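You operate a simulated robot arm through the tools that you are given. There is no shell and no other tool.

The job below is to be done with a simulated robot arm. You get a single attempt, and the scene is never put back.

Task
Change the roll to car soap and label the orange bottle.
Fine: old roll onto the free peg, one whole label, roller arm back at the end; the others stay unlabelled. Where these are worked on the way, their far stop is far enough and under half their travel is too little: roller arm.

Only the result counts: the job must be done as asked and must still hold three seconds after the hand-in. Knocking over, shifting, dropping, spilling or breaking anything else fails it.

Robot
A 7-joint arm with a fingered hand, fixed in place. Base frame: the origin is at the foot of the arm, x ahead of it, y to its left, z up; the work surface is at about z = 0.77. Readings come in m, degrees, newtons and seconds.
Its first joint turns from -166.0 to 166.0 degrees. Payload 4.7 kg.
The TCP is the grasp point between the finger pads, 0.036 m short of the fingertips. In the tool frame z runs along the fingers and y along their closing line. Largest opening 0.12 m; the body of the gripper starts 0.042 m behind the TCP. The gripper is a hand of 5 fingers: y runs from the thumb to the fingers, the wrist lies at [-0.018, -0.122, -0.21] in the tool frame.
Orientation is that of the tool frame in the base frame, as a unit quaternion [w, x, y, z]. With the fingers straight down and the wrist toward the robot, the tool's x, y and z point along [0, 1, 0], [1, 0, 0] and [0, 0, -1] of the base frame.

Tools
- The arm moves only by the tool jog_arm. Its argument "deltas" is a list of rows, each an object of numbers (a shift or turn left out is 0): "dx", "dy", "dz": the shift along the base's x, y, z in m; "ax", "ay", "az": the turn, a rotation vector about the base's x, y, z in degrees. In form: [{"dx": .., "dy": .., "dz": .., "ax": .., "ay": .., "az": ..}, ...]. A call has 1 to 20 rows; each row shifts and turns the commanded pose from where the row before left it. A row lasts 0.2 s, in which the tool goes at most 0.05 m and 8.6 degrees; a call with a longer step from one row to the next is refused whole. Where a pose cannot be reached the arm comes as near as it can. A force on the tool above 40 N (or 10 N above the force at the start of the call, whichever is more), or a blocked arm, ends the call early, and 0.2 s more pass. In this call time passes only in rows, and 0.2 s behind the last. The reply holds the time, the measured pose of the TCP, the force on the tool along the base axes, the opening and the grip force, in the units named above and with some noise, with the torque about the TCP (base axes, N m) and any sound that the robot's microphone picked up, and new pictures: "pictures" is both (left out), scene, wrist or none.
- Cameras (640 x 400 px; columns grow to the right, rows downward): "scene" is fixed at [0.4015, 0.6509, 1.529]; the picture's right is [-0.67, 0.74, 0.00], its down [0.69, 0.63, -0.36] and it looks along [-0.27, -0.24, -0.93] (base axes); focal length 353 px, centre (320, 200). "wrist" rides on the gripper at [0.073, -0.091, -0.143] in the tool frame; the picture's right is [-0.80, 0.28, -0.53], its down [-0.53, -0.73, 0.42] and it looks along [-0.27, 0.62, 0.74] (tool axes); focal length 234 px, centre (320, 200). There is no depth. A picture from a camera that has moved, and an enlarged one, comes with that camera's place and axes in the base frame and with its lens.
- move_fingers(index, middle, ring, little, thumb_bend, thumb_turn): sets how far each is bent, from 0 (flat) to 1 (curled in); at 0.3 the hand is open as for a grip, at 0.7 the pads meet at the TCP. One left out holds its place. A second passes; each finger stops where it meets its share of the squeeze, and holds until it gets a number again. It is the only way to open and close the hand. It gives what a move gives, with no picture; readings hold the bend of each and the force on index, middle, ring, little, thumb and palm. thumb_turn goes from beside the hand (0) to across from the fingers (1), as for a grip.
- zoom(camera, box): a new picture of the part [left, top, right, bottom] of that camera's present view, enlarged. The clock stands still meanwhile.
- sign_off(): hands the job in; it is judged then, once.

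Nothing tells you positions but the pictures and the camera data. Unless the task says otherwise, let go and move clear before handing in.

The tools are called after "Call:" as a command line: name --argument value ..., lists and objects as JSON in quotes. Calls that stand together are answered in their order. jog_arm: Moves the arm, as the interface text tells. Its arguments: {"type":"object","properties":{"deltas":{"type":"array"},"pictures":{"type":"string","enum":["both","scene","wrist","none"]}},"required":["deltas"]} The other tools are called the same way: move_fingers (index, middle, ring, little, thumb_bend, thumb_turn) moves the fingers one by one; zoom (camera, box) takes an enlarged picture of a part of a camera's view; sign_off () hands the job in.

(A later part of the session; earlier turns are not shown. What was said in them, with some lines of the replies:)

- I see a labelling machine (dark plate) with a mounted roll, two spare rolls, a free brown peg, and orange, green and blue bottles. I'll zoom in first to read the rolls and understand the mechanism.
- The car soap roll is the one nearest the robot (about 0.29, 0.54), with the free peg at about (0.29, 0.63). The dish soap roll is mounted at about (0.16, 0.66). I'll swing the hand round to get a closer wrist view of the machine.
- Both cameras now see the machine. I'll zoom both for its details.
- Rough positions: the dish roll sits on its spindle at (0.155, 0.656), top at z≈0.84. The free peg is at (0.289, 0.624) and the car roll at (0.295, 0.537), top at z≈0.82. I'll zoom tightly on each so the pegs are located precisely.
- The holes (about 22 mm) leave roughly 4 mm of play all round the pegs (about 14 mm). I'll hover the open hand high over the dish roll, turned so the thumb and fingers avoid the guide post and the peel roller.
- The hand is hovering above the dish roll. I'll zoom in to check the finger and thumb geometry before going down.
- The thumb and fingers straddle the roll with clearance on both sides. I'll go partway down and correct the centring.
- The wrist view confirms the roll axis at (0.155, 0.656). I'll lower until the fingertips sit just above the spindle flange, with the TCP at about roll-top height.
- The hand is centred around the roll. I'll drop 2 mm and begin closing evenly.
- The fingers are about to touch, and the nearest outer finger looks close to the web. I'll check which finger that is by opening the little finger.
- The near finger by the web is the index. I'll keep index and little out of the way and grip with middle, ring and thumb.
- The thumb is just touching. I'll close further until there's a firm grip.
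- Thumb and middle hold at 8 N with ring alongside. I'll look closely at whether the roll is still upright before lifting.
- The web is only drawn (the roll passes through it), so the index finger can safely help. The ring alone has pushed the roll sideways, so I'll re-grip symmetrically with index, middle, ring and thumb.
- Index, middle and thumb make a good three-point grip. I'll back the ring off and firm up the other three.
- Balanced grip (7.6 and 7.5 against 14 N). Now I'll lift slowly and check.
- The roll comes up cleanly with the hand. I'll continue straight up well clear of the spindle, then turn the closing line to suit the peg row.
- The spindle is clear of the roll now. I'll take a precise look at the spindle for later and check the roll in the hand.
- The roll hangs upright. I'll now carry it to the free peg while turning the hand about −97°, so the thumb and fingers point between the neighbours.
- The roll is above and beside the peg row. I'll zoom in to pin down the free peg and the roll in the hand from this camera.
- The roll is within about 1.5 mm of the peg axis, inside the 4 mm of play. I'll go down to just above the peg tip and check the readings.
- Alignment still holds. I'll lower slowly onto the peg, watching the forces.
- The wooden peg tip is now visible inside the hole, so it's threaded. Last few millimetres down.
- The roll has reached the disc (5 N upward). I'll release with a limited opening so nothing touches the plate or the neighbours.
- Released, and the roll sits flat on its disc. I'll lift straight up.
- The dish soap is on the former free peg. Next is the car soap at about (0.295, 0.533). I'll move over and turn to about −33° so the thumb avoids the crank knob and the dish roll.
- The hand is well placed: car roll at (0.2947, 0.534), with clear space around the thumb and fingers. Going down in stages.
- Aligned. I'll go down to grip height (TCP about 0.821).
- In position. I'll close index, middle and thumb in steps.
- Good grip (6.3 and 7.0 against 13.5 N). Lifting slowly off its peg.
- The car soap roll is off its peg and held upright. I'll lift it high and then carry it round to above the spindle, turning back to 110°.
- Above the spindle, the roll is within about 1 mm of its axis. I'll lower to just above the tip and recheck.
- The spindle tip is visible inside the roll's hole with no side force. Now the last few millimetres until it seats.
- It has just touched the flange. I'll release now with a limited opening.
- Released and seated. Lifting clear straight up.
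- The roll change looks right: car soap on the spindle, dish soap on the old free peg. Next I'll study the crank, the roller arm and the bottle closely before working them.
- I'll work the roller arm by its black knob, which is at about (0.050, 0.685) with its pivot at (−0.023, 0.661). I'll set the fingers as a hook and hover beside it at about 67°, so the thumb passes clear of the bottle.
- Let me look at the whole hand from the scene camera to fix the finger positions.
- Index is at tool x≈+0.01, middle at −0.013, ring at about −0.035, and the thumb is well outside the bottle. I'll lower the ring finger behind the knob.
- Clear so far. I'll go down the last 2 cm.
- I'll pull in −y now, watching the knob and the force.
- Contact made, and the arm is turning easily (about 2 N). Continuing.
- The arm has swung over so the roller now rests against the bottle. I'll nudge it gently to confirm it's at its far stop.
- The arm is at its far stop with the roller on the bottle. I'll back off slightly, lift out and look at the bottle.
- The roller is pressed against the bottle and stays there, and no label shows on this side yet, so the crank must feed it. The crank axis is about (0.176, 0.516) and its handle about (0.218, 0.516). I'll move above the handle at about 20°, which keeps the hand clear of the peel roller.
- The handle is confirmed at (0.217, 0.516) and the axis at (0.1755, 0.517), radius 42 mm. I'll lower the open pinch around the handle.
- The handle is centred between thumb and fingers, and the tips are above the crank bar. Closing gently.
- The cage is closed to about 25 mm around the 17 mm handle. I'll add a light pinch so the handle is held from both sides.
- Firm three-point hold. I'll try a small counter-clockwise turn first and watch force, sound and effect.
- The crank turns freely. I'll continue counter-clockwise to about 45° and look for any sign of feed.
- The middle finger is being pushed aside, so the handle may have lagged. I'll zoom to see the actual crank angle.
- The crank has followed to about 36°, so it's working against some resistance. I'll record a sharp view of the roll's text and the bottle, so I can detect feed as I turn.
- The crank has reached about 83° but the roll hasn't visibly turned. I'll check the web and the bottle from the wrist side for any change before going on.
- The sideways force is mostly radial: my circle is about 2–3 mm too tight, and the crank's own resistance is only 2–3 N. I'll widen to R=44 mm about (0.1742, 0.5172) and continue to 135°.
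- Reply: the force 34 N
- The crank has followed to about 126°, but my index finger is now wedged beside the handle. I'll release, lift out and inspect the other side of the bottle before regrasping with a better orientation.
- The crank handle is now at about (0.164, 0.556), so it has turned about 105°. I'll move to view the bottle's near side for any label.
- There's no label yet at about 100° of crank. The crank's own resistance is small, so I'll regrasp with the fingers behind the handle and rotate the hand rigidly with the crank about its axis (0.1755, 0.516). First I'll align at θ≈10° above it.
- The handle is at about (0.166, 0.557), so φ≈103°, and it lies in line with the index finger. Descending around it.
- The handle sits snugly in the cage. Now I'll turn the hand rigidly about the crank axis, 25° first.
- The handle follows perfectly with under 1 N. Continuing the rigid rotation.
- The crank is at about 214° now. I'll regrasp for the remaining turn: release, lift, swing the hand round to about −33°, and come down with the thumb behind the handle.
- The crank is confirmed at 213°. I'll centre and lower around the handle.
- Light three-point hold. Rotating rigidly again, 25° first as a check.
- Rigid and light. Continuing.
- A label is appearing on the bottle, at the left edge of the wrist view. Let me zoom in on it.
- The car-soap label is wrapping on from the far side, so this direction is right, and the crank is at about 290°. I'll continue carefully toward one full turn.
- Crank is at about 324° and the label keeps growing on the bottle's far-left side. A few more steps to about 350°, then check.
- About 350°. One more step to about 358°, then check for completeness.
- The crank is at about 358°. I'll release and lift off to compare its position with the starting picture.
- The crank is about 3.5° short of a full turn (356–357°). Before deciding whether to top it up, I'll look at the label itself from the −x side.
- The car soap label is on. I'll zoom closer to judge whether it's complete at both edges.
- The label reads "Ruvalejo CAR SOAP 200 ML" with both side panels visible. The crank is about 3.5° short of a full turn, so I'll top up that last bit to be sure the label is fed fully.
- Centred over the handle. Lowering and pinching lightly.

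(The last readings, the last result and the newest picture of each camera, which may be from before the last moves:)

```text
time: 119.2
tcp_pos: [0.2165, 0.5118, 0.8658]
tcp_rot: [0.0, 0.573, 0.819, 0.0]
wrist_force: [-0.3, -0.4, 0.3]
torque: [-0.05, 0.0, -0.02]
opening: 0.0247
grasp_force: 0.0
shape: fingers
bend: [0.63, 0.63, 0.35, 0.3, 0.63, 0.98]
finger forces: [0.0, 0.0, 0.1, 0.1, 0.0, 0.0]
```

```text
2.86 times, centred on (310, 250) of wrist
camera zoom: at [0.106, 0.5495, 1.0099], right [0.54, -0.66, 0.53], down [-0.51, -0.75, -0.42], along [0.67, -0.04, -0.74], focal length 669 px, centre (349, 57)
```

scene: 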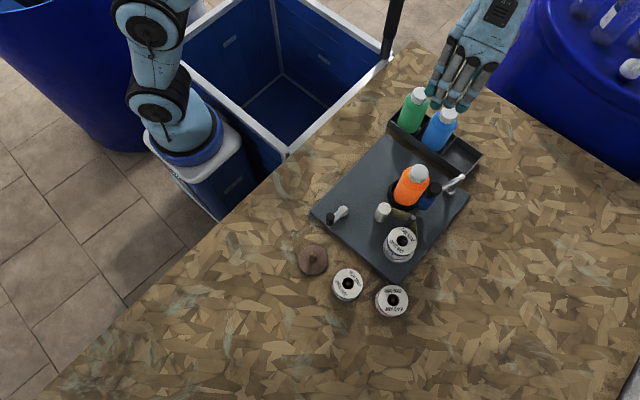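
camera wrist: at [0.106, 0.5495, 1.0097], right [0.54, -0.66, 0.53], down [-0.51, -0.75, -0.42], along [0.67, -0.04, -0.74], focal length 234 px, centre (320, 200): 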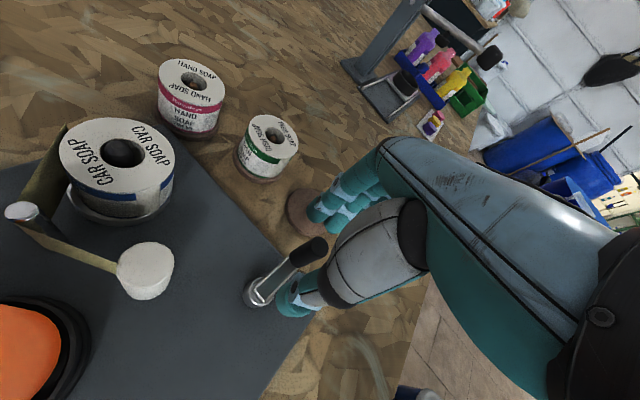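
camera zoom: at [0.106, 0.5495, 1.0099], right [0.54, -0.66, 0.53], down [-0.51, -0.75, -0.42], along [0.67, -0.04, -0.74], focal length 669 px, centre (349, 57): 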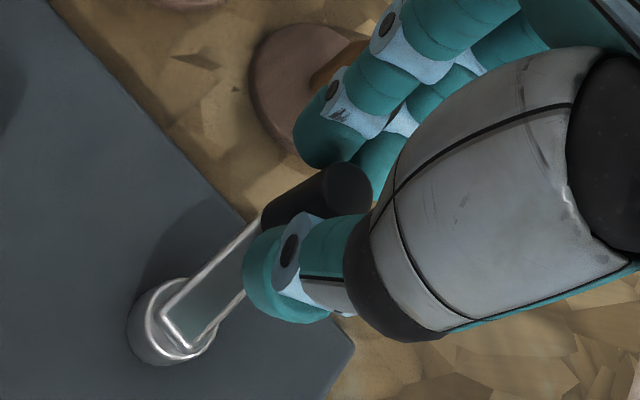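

Call:
move_fingers --index 0.69 --middle 0.69 --thumb_bend 0.69

Call:
jog_arm --deltas '[{"dx": 0.0, "dy": 0.002, "az": 2.7}, {"dx": -0.0001, "dy": 0.002, "az": 2.7}, {}]' --pictures "wrist"

Call:
move_fingers --index 0.5 --middle 0.5 --thumb_bend 0.5

Call:
jog_arm --deltas '[{"dz": 0.015}, {"dz": 0.03}, {"dz": 0.035}, {"dz": 0.04}, {"dx": -0.04}, {"dx": -0.04}, {"dx": -0.04}, {}]'

Call:
zoom --camera "scene" --box '[308, 190, 372, 230]'

```text
time: 120.2
tcp_pos: [0.2174, 0.5105, 0.8671]
tcp_rot: [0.0, 0.574, 0.819, 0.0]
wrist_force: [0.1, 0.3, -1.7]
torque: [0.02, -0.02, 0.0]
opening: 0.0146
grasp_force: 2.4
shape: fingers
bend: [0.66, 0.69, 0.35, 0.3, 0.67, 0.98]
finger forces: [2.2, 0.2, 0.0, 0.0, 1.9, 0.1]
```

```text
time: 121.0
tcp_pos: [0.2156, 0.516, 0.8671]
tcp_rot: [-0.001, 0.533, 0.846, 0.0]
wrist_force: [0.8, -0.2, -1.6]
torque: [0.0, -0.07, 0.01]
opening: 0.0138
grasp_force: 2.1
shape: fingers
bend: [0.66, 0.69, 0.35, 0.3, 0.67, 0.97]
finger forces: [1.9, 0.8, 0.0, 0.0, 1.5, 0.0]
camera wrist: at [0.1026, 0.543, 1.011], right [0.6, -0.61, 0.52], down [-0.43, -0.8, -0.42], along [0.67, 0.03, -0.74], focal length 234 px, centre (320, 200)
```

wrist: 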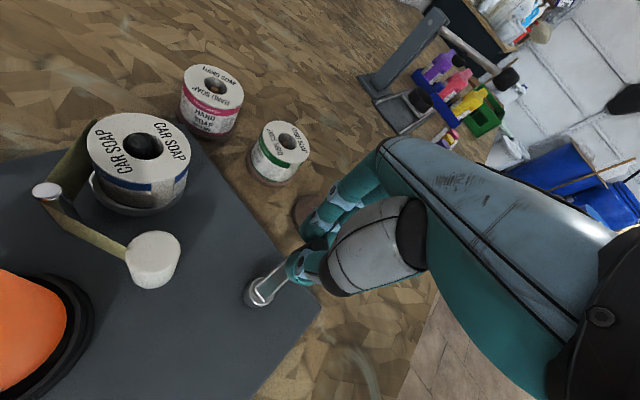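

```text
time: 122.0
tcp_pos: [0.2161, 0.5151, 0.8668]
tcp_rot: [0.0, 0.534, 0.845, 0.0]
wrist_force: [-0.6, -0.1, -0.3]
torque: [-0.02, 0.02, 0.0]
opening: 0.0623
grasp_force: 0.1
shape: fingers
bend: [0.5, 0.5, 0.35, 0.3, 0.5, 0.98]
finger forces: [0.1, 0.0, 0.1, 0.1, 0.1, 0.0]
```

```text
time: 123.8
tcp_pos: [0.095, 0.5182, 0.9885]
tcp_rot: [0.0, 0.535, 0.845, 0.0]
wrist_force: [-0.9, -0.6, -1.3]
torque: [0.03, -0.01, -0.01]
opening: 0.0628
grasp_force: 0.0
shape: fingers
bend: [0.5, 0.5, 0.35, 0.3, 0.5, 0.98]
finger forces: [0.1, 0.0, 0.1, 0.0, 0.1, 0.1]
camera wrist: at [-0.0181, 0.5446, 1.1325], right [0.6, -0.61, 0.52], down [-0.43, -0.79, -0.42], along [0.67, 0.03, -0.74], focal length 234 px, centre (320, 200)
```

scene: 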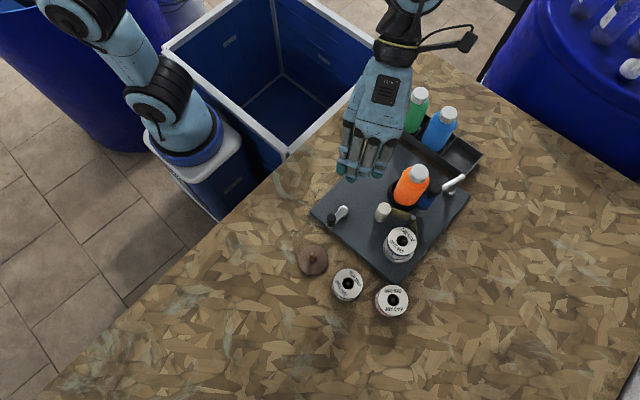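
wrist: 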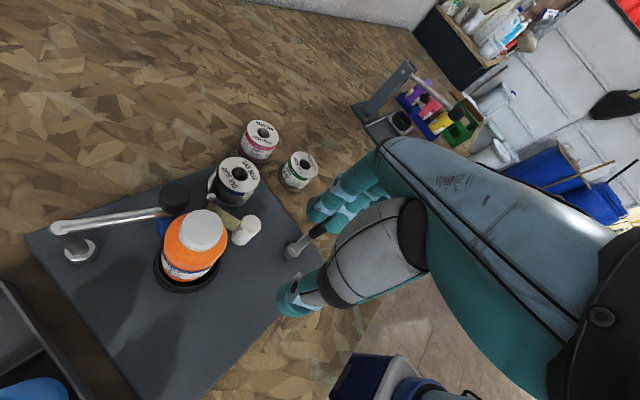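

```text
10.00 times, centred on (340, 210) of scene
camera zoom: at [0.4015, 0.6509, 1.529], right [-0.67, 0.74, 0.0], down [0.69, 0.63, -0.36], along [-0.27, -0.24, -0.93], focal length 3530 px, centre (120, 100)
```

zoom: 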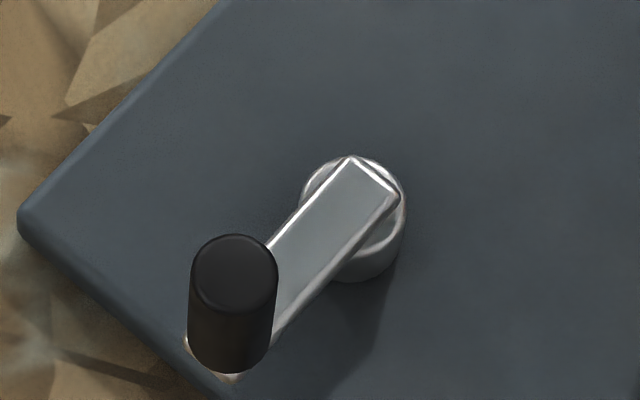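

The crank is now at one full turn (about 360–361°). Next I'll bring the roller arm back: move to θ≈70° above it, so the thumb can go down between the rod and the bottle and push the rod outward.

Call:
jog_arm --deltas '[{"dz": 0.02}, {"dx": -0.0114, "dy": 0.0207, "az": 6.43}, {"dx": -0.0114, "dy": 0.0207, "az": 6.43}, {"dx": -0.0114, "dy": 0.0207, "az": 6.43}, {"dx": -0.0114, "dy": 0.0207, "az": 6.43}, {"dx": -0.0114, "dy": 0.0207, "az": 6.43}, {"dx": -0.0114, "dy": 0.0207, "az": 6.43}, {"dx": -0.0114, "dy": 0.0207, "az": 6.43}, {}]'

Call:
zoom --camera "scene" --box '[370, 140, 470, 220]'

Call:
zoom --camera "wrist" --box '[180, 200, 420, 400]'

```text
time: 125.8
tcp_pos: [0.0158, 0.6614, 1.0095]
tcp_rot: [0.0, 0.169, 0.986, 0.0]
wrist_force: [0.4, 0.0, 0.0]
torque: [-0.01, -0.02, -0.01]
opening: 0.0629
grasp_force: 0.1
shape: fingers
bend: [0.5, 0.5, 0.35, 0.3, 0.5, 0.98]
finger forces: [0.1, 0.1, 0.0, 0.0, 0.0, 0.0]
camera wrist: at [-0.0829, 0.6002, 1.1515], right [0.85, 0.0, 0.53], down [0.26, -0.87, -0.42], along [0.46, 0.5, -0.74], focal length 234 px, centre (320, 200)
```

scene: 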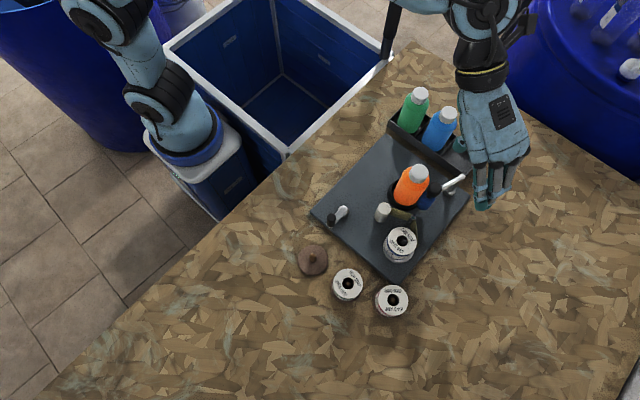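
wrist: 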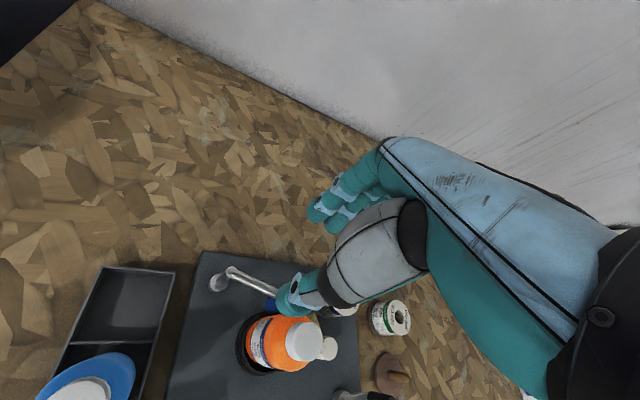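

```text
5.00 times, centred on (420, 180) of scene
camera zoom: at [0.4015, 0.6509, 1.529], right [-0.67, 0.74, 0.0], down [0.69, 0.63, -0.36], along [-0.27, -0.24, -0.93], focal length 1765 px, centre (-180, 300)
```

zoom: 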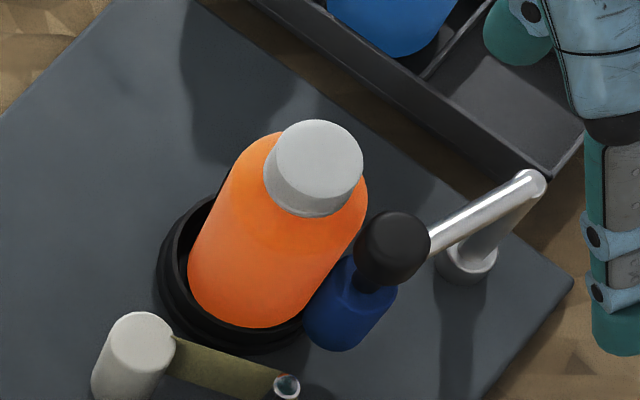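

```text
2.00 times, centred on (300, 300) of wrist
camera zoom: at [-0.0829, 0.6002, 1.1515], right [0.85, 0.0, 0.53], down [0.26, -0.87, -0.42], along [0.46, 0.5, -0.74], focal length 468 px, centre (360, 0)
```

zoom: 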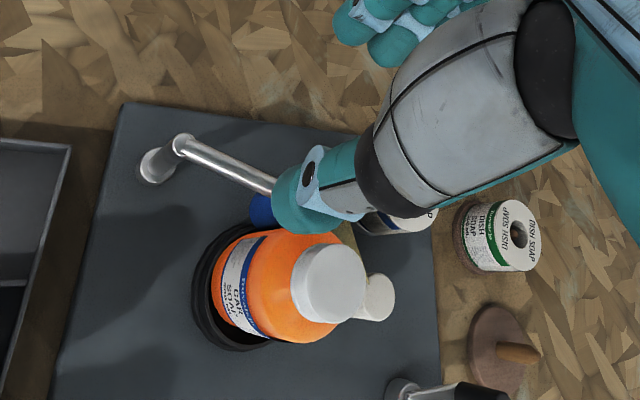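

The rod lies about 12 mm in front of the thumb's pad, and the thumb is well clear of the bottle. Descending in stages.

Call:
jog_arm --deltas '[{"dz": -0.025}, {"dz": -0.025}, {"dz": -0.025}, {"dz": -0.018}, {}]'

Call:
zoom --camera "wrist" --box '[180, 180, 420, 380]'

Call:
zoom --camera "scene" --box '[390, 130, 490, 210]'

```text
time: 127.0
tcp_pos: [0.0148, 0.6608, 0.9146]
tcp_rot: [-0.001, 0.17, 0.985, 0.0]
wrist_force: [0.3, 0.8, 0.8]
torque: [0.02, 0.0, 0.03]
opening: 0.0629
grasp_force: 0.1
shape: fingers
bend: [0.5, 0.5, 0.35, 0.3, 0.5, 0.98]
finger forces: [0.0, 0.0, 0.0, 0.0, 0.1, 0.1]
camera wrist: at [-0.0828, 0.6004, 1.0583], right [0.85, -0.01, 0.53], down [0.26, -0.87, -0.42], along [0.46, 0.5, -0.74], focal length 234 px, centre (320, 200)
```

scene: 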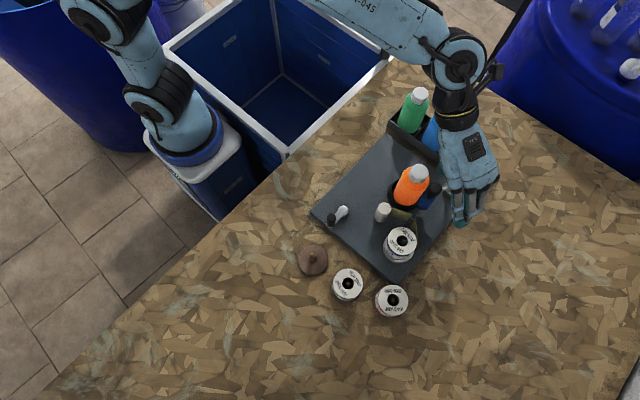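
wrist: 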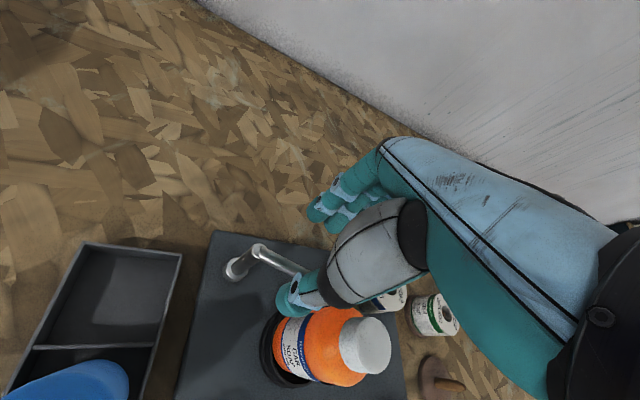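

```text
2.00 times, centred on (300, 280) of wrist
camera zoom: at [-0.0828, 0.6004, 1.0583], right [0.85, -0.01, 0.53], down [0.26, -0.87, -0.42], along [0.46, 0.5, -0.74], focal length 468 px, centre (360, 40)
```

zoom: 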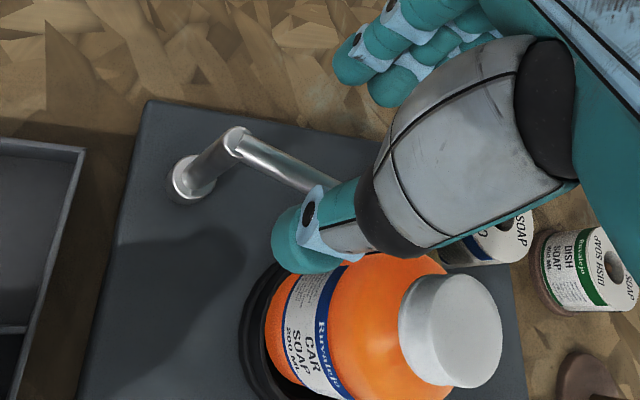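

```text
5.00 times, centred on (440, 170) of scene
camera zoom: at [0.4015, 0.6509, 1.529], right [-0.67, 0.74, 0.0], down [0.69, 0.63, -0.36], along [-0.27, -0.24, -0.93], focal length 1765 px, centre (-280, 350)
```

zoom: 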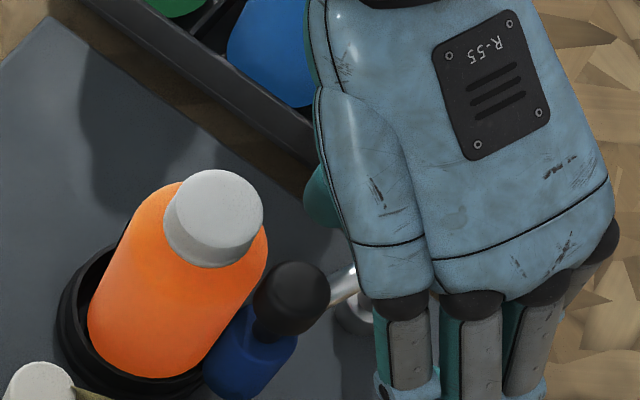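

Still clear on both sides. Going down the last 2.5 cm.

Call:
jog_arm --deltas '[{"dz": -0.009}, {"dz": -0.009}, {"dz": -0.007}, {}]'

Call:
zoom --camera "wrist" --box '[180, 180, 420, 380]'

```text
time: 128.0
tcp_pos: [0.016, 0.6613, 0.8894]
tcp_rot: [0.001, 0.171, 0.985, 0.0]
wrist_force: [-0.1, -1.2, -0.2]
torque: [0.02, -0.01, 0.01]
opening: 0.063
grasp_force: 0.0
shape: fingers
bend: [0.5, 0.5, 0.35, 0.3, 0.5, 0.98]
finger forces: [0.0, 0.0, 0.0, 0.0, 0.1, 0.0]
camera wrist: at [-0.083, 0.6009, 1.0328], right [0.85, -0.01, 0.53], down [0.26, -0.87, -0.42], along [0.46, 0.5, -0.74], focal length 234 px, centre (320, 200)
```

scene: 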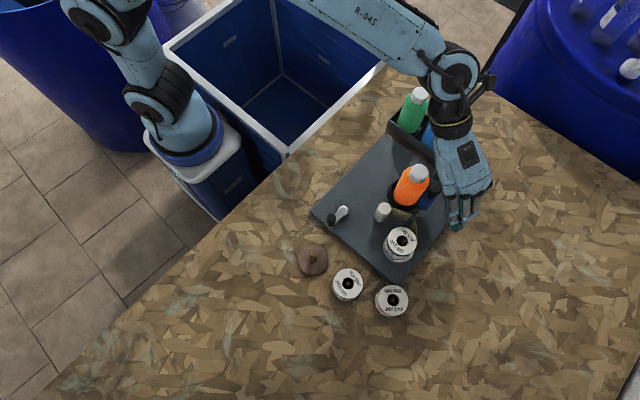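
wrist: 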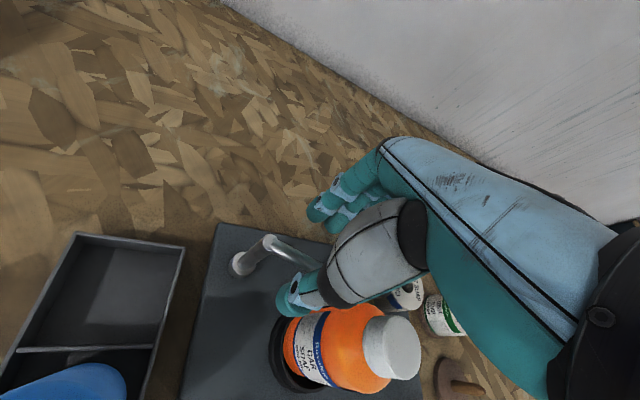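

```text
2.00 times, centred on (300, 280) of wrist
camera zoom: at [-0.083, 0.6009, 1.0328], right [0.85, -0.01, 0.53], down [0.26, -0.87, -0.42], along [0.46, 0.5, -0.74], focal length 468 px, centre (360, 40)
```

zoom: 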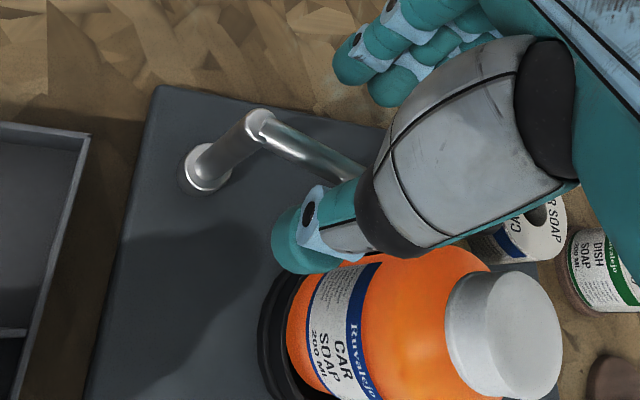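

Now I'll push gently along +y with the thumb behind the rod.

Call:
jog_arm --deltas '[{"dx": 0.0015, "dy": 0.005}, {"dx": 0.0015, "dy": 0.005}, {"dx": 0.0015, "dy": 0.005}, {"dx": 0.001, "dy": 0.004}, {}]'

Call:
zoom --camera "wrist" --box '[180, 180, 420, 380]'

```text
time: 129.2
tcp_pos: [0.0205, 0.6794, 0.8901]
tcp_rot: [0.0, 0.17, 0.985, -0.001]
wrist_force: [-1.8, -4.2, 0.1]
torque: [-0.06, 0.03, 0.05]
opening: 0.0687
grasp_force: 2.1
shape: fingers
bend: [0.5, 0.5, 0.35, 0.3, 0.47, 0.97]
finger forces: [0.0, 0.1, 0.0, 0.1, 3.9, 0.0]
camera wrist: at [-0.0773, 0.6189, 1.0331], right [0.85, -0.01, 0.53], down [0.26, -0.87, -0.42], along [0.46, 0.5, -0.74], focal length 234 px, centre (320, 200)
```

scene: 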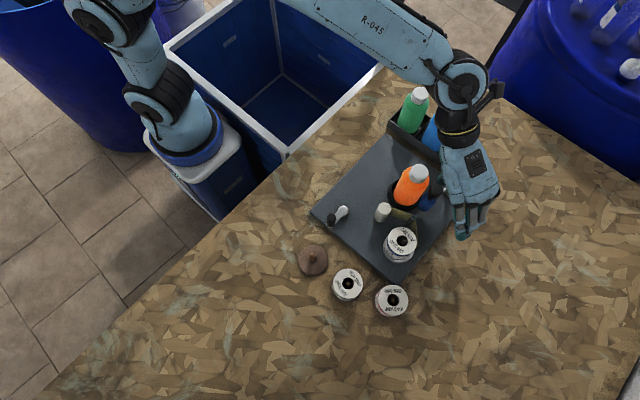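
wrist: 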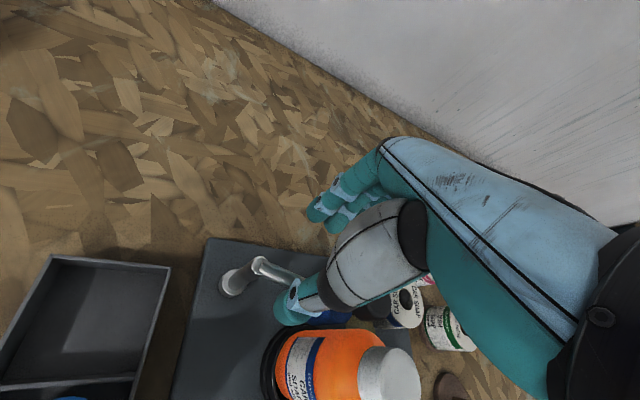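

```text
2.00 times, centred on (300, 280) of wrist
camera zoom: at [-0.0773, 0.6189, 1.0331], right [0.85, -0.01, 0.53], down [0.26, -0.87, -0.42], along [0.46, 0.5, -0.74], focal length 468 px, centre (360, 40)
```

zoom: 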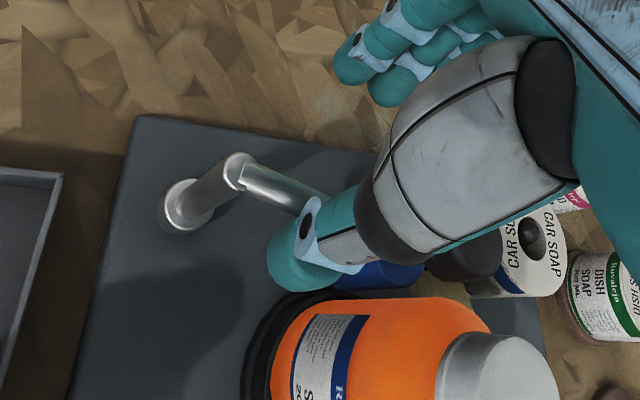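

The rod is moving off the bottle. Continuing the push.

Call:
jog_arm --deltas '[{"dx": 0.001, "dy": 0.005}, {"dx": 0.001, "dy": 0.005}, {"dx": 0.0005, "dy": 0.005}, {}]'

Call:
zoom --camera "wrist" --box '[180, 180, 420, 380]'

Call:
zoom --camera "scene" --box '[390, 140, 490, 220]'

```text
time: 130.2
tcp_pos: [0.0229, 0.6955, 0.8891]
tcp_rot: [0.0, 0.169, 0.986, 0.0]
wrist_force: [0.3, -2.4, 0.5]
torque: [-0.07, 0.01, 0.04]
opening: 0.0658
grasp_force: 0.9
shape: fingers
bend: [0.5, 0.5, 0.35, 0.3, 0.48, 0.98]
finger forces: [0.0, 0.0, 0.1, 0.1, 2.7, 0.1]
camera wrist: at [-0.0754, 0.6339, 1.0321], right [0.85, -0.01, 0.53], down [0.26, -0.87, -0.42], along [0.46, 0.5, -0.74], focal length 234 px, centre (320, 200)
```

scene: 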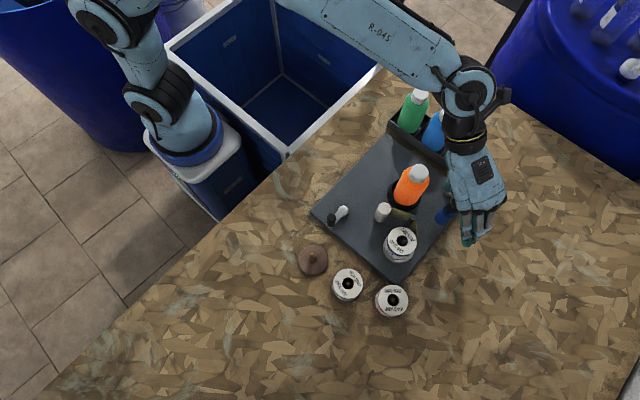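
wrist: 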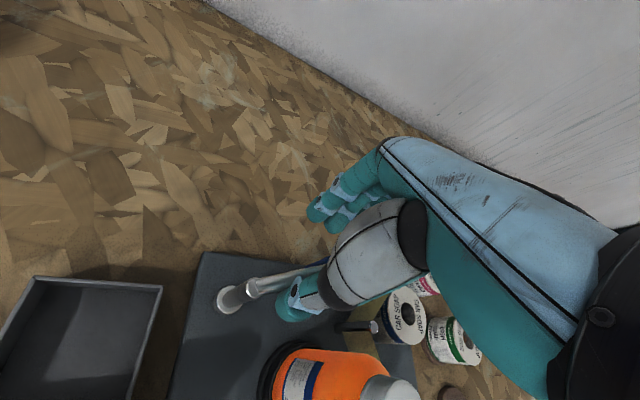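

```text
2.00 times, centred on (300, 280) of wrist
camera zoom: at [-0.0754, 0.6339, 1.0321], right [0.85, -0.01, 0.53], down [0.26, -0.87, -0.42], along [0.46, 0.5, -0.74], focal length 468 px, centre (360, 40)
```

zoom: 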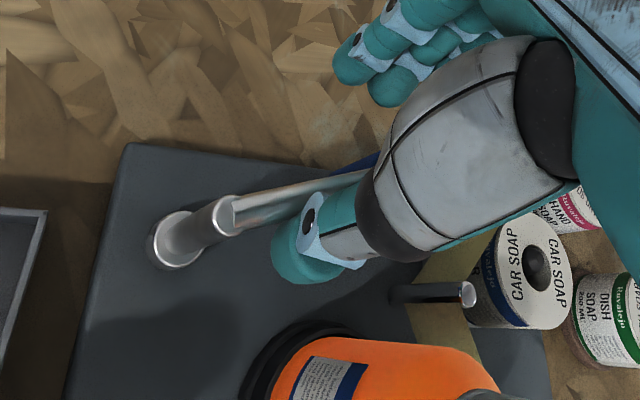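

```text
5.00 times, centred on (440, 180) of scene
camera zoom: at [0.4015, 0.6509, 1.529], right [-0.67, 0.74, 0.0], down [0.69, 0.63, -0.36], along [-0.27, -0.24, -0.93], focal length 1765 px, centre (-280, 300)
```

zoom: 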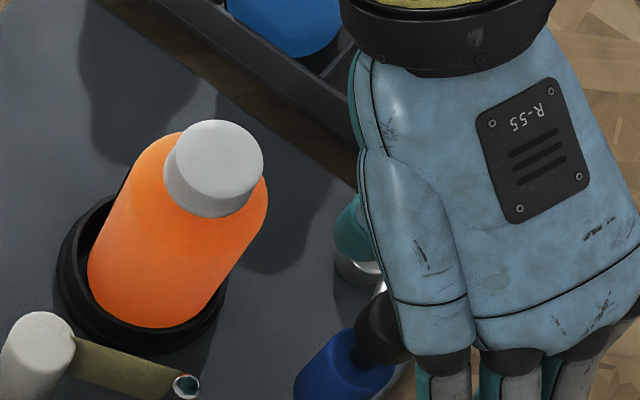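

The rod is back near its starting angle (about 19°). I'll press slightly more to confirm it's against its home stop.

Call:
jog_arm --deltas '[{"dx": 0.0, "dy": 0.003}, {}]' --pictures "none"

Call:
jog_arm --deltas '[{"dx": 0.0, "dy": 0.003}, {}]' --pictures "wrist"

Call:
zoom --camera "wrist" --box '[180, 180, 420, 380]'

```text
time: 130.8
tcp_pos: [0.0241, 0.6972, 0.8889]
tcp_rot: [0.0, 0.17, 0.985, 0.0]
wrist_force: [0.3, -4.5, 0.3]
torque: [-0.13, 0.0, 0.09]
opening: 0.0684
grasp_force: 1.9
shape: fingers
bend: [0.5, 0.5, 0.35, 0.3, 0.47, 0.98]
finger forces: [0.0, 0.0, 0.0, 0.0, 4.4, 0.0]
```

```text
time: 131.4
tcp_pos: [0.024, 0.7003, 0.8891]
tcp_rot: [0.0, 0.171, 0.985, 0.0]
wrist_force: [-0.3, -6.7, 0.0]
torque: [-0.16, -0.01, 0.12]
opening: 0.0714
grasp_force: 3.1
shape: fingers
bend: [0.5, 0.5, 0.35, 0.3, 0.46, 0.98]
finger forces: [0.1, 0.0, 0.0, 0.0, 6.5, 0.0]
camera wrist: at [-0.0749, 0.6399, 1.0325], right [0.85, -0.01, 0.53], down [0.26, -0.87, -0.42], along [0.46, 0.5, -0.74], focal length 234 px, centre (320, 200)
```

wrist: 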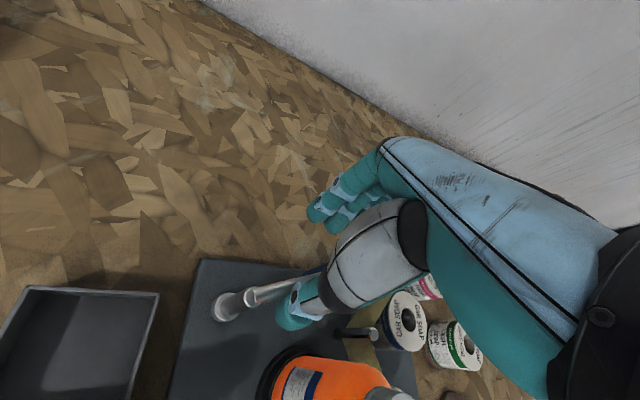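

```text
2.00 times, centred on (300, 280) of wrist
camera zoom: at [-0.0749, 0.6399, 1.0325], right [0.85, -0.01, 0.53], down [0.26, -0.87, -0.42], along [0.46, 0.5, -0.74], focal length 468 px, centre (360, 40)
```

zoom: 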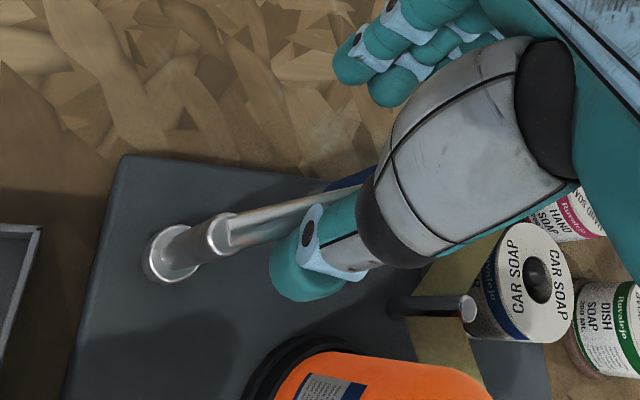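

The force rises with no further motion, so the arm is at its home stop. I'll back off slightly and lift straight out.

Call:
jog_arm --deltas '[{"dx": -0.003, "dy": -0.009}, {"dz": 0.015}, {"dz": 0.03}, {"dz": 0.04}, {"dz": 0.04}, {}]'

Call:
zoom --camera "scene" --box '[380, 140, 480, 220]'

Call:
zoom --camera "wrist" --box '[180, 180, 420, 400]'

```text
time: 132.8
tcp_pos: [0.0203, 0.6912, 1.0157]
tcp_rot: [0.0, 0.171, 0.985, 0.0]
wrist_force: [-0.4, -0.4, 0.4]
torque: [0.0, 0.01, 0.0]
opening: 0.0629
grasp_force: 0.0
shape: fingers
bend: [0.5, 0.5, 0.35, 0.3, 0.5, 0.98]
finger forces: [0.0, 0.0, 0.1, 0.0, 0.0, 0.0]
camera wrist: at [-0.0781, 0.6298, 1.1591], right [0.85, -0.01, 0.53], down [0.26, -0.87, -0.42], along [0.46, 0.5, -0.74], focal length 234 px, centre (320, 200)
```

scene: 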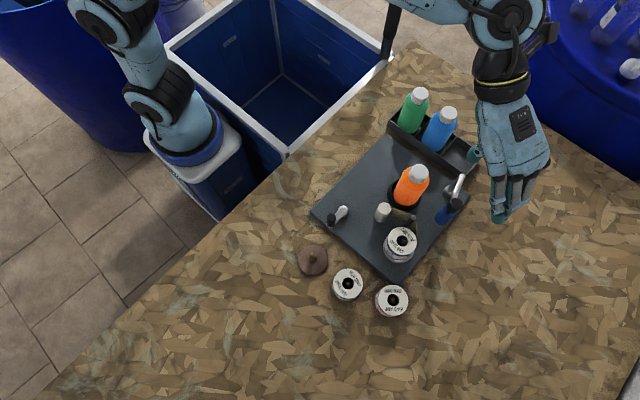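
wrist: 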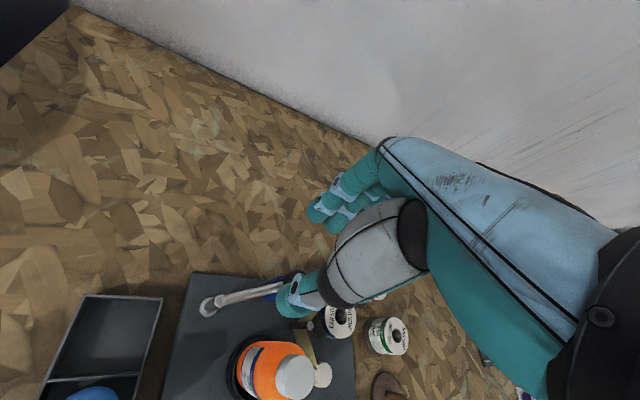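

```text
5.00 times, centred on (430, 180) of scene
camera zoom: at [0.4015, 0.6509, 1.529], right [-0.67, 0.74, 0.0], down [0.69, 0.63, -0.36], along [-0.27, -0.24, -0.93], focal length 1765 px, centre (-230, 300)
```

zoom: 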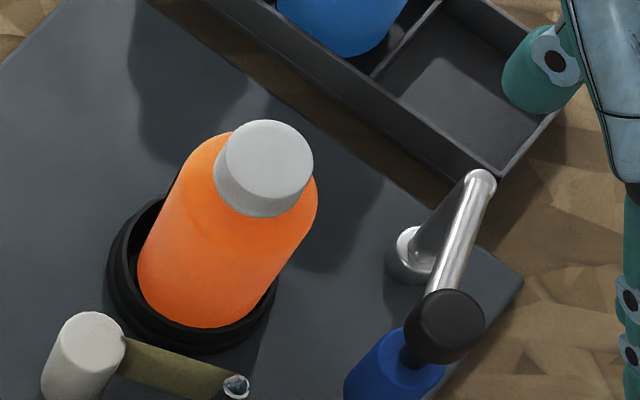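

```text
1.82 times, centred on (300, 290) of wrist
camera zoom: at [-0.0781, 0.6298, 1.1591], right [0.85, -0.01, 0.53], down [0.26, -0.87, -0.42], along [0.46, 0.5, -0.74], focal length 426 px, centre (356, 36)
```

zoom: 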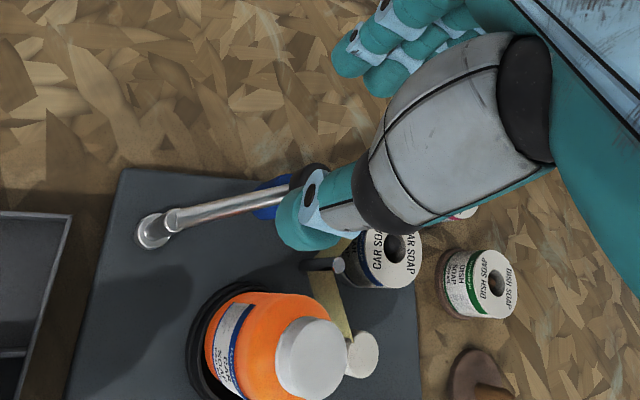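

The roller arm is back at its home position; the knob is at the same pixels as at the start. I'll retreat upward and away, then make a final check of everything.

Call:
jog_arm --deltas '[{"dz": 0.04}, {"dz": 0.04}, {"dz": 0.04}, {"dx": -0.01, "dy": -0.04}, {"dx": -0.01, "dy": -0.04}, {"dx": -0.01, "dy": -0.04}, {"dx": -0.01, "dy": -0.04}, {"dx": -0.01, "dy": -0.04}, {}]'

Call:
zoom --camera "scene" --box '[290, 160, 490, 330]'

Call:
zoom --camera "scene" --box '[380, 70, 490, 220]'

Call:
zoom --camera "wrist" --box '[120, 60, 420, 300]'

```text
time: 134.8
tcp_pos: [-0.0298, 0.4905, 1.1353]
tcp_rot: [0.0, 0.17, 0.985, 0.0]
wrist_force: [-0.6, -0.5, 0.4]
torque: [0.0, 0.0, 0.0]
opening: 0.0632
grasp_force: 0.0
shape: fingers
bend: [0.5, 0.5, 0.35, 0.3, 0.5, 0.98]
finger forces: [0.0, 0.0, 0.0, 0.1, 0.0, 0.0]
camera wrist: at [-0.1284, 0.429, 1.2791], right [0.85, -0.01, 0.53], down [0.26, -0.87, -0.42], along [0.46, 0.5, -0.74], focal length 234 px, centre (320, 200)
```

scene: 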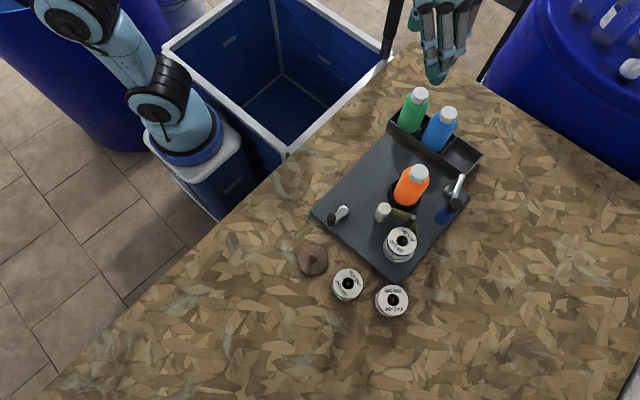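
wrist: 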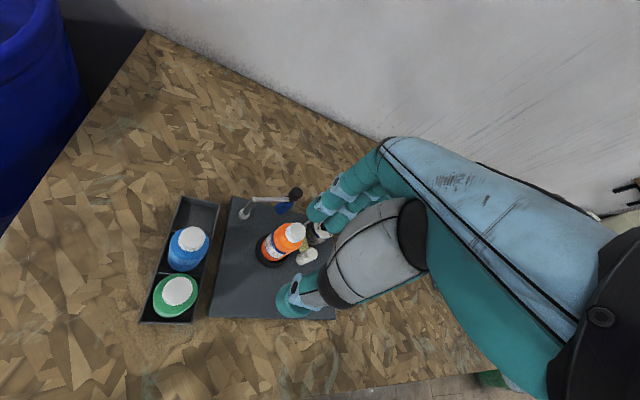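

```text
2.35 times, centred on (390, 245) of scene
camera zoom: at [0.4015, 0.6509, 1.529], right [-0.67, 0.74, 0.0], down [0.69, 0.63, -0.36], along [-0.27, -0.24, -0.93], focal length 831 px, centre (155, 94)
```

zoom: 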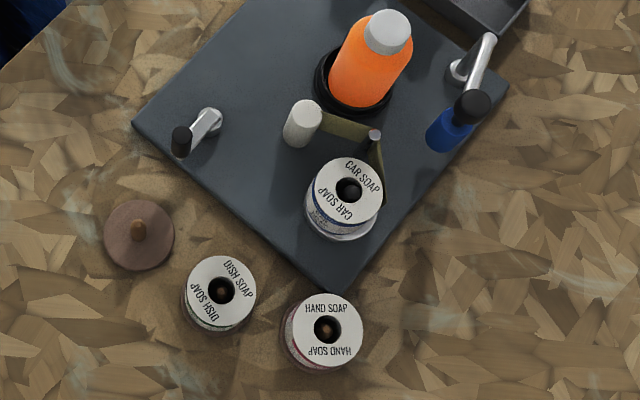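

```text
2.67 times, centred on (435, 145) of scene
camera zoom: at [0.4015, 0.6509, 1.529], right [-0.67, 0.74, 0.0], down [0.69, 0.63, -0.36], along [-0.27, -0.24, -0.93], focal length 942 px, centre (13, 347)
```

zoom: 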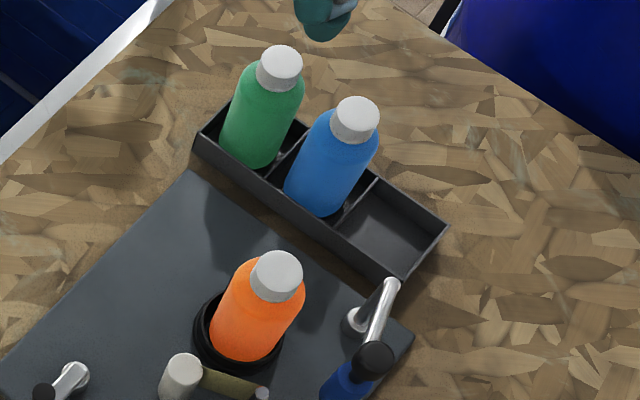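

```text
1.67 times, centred on (270, 180) of wrist
camera zoom: at [-0.1284, 0.429, 1.2791], right [0.85, -0.01, 0.53], down [0.26, -0.87, -0.42], along [0.46, 0.5, -0.74], focal length 390 px, centre (403, 233)
```

zoom: 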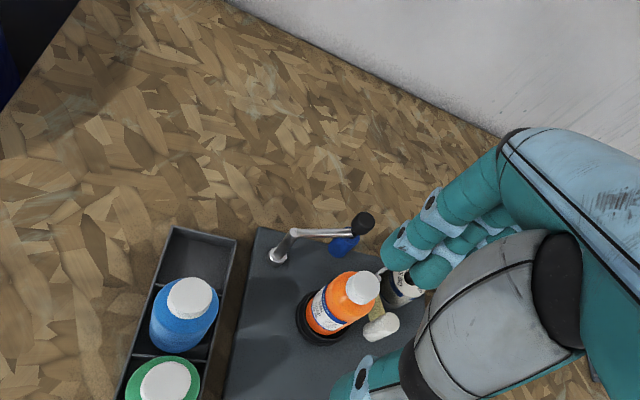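

Everything checks out:
- The car soap roll is on the spindle and the dish soap is on the former free peg; the hand soap hasn't moved.
- The orange bottle has one full car-soap label, and the green and blue bottles are unlabelled and in place.
- The crank has made one full turn, the roller arm is back home and the hand is clear.

I'm handing in the job.

Call:
sign_off

```text
The job is handed in.
```

The roll is changed to car soap and the orange bottle has its label. I've handed the job in but haven't had a verdict back.

- **Rolls:** car soap is on the spindle and the old dish soap roll is on the peg that was free. The hand soap wasn't touched. The car soap's old peg is now the empty one.
- **Label:** I swung the roller arm to its far stop and turned the crank one full turn. The bottle now has one car soap label, and both side panels are visible. About 100° into the turn I had to let go of the crank and regrip it. I also stopped about 3.5° short and topped it up, so it ended at roughly 360–361°.
- **Roller arm:** it is back against its home stop, in the same position as at the start. While I was turning the crank the bottle pushed it back about 6 mm from its far stop, which left it at roughly 90% of its travel.
- **Other bottles:** the green and blue bottles are unlabelled and haven't moved. The orange bottle sits a millimetre or two from where it started, still upright in its seat.
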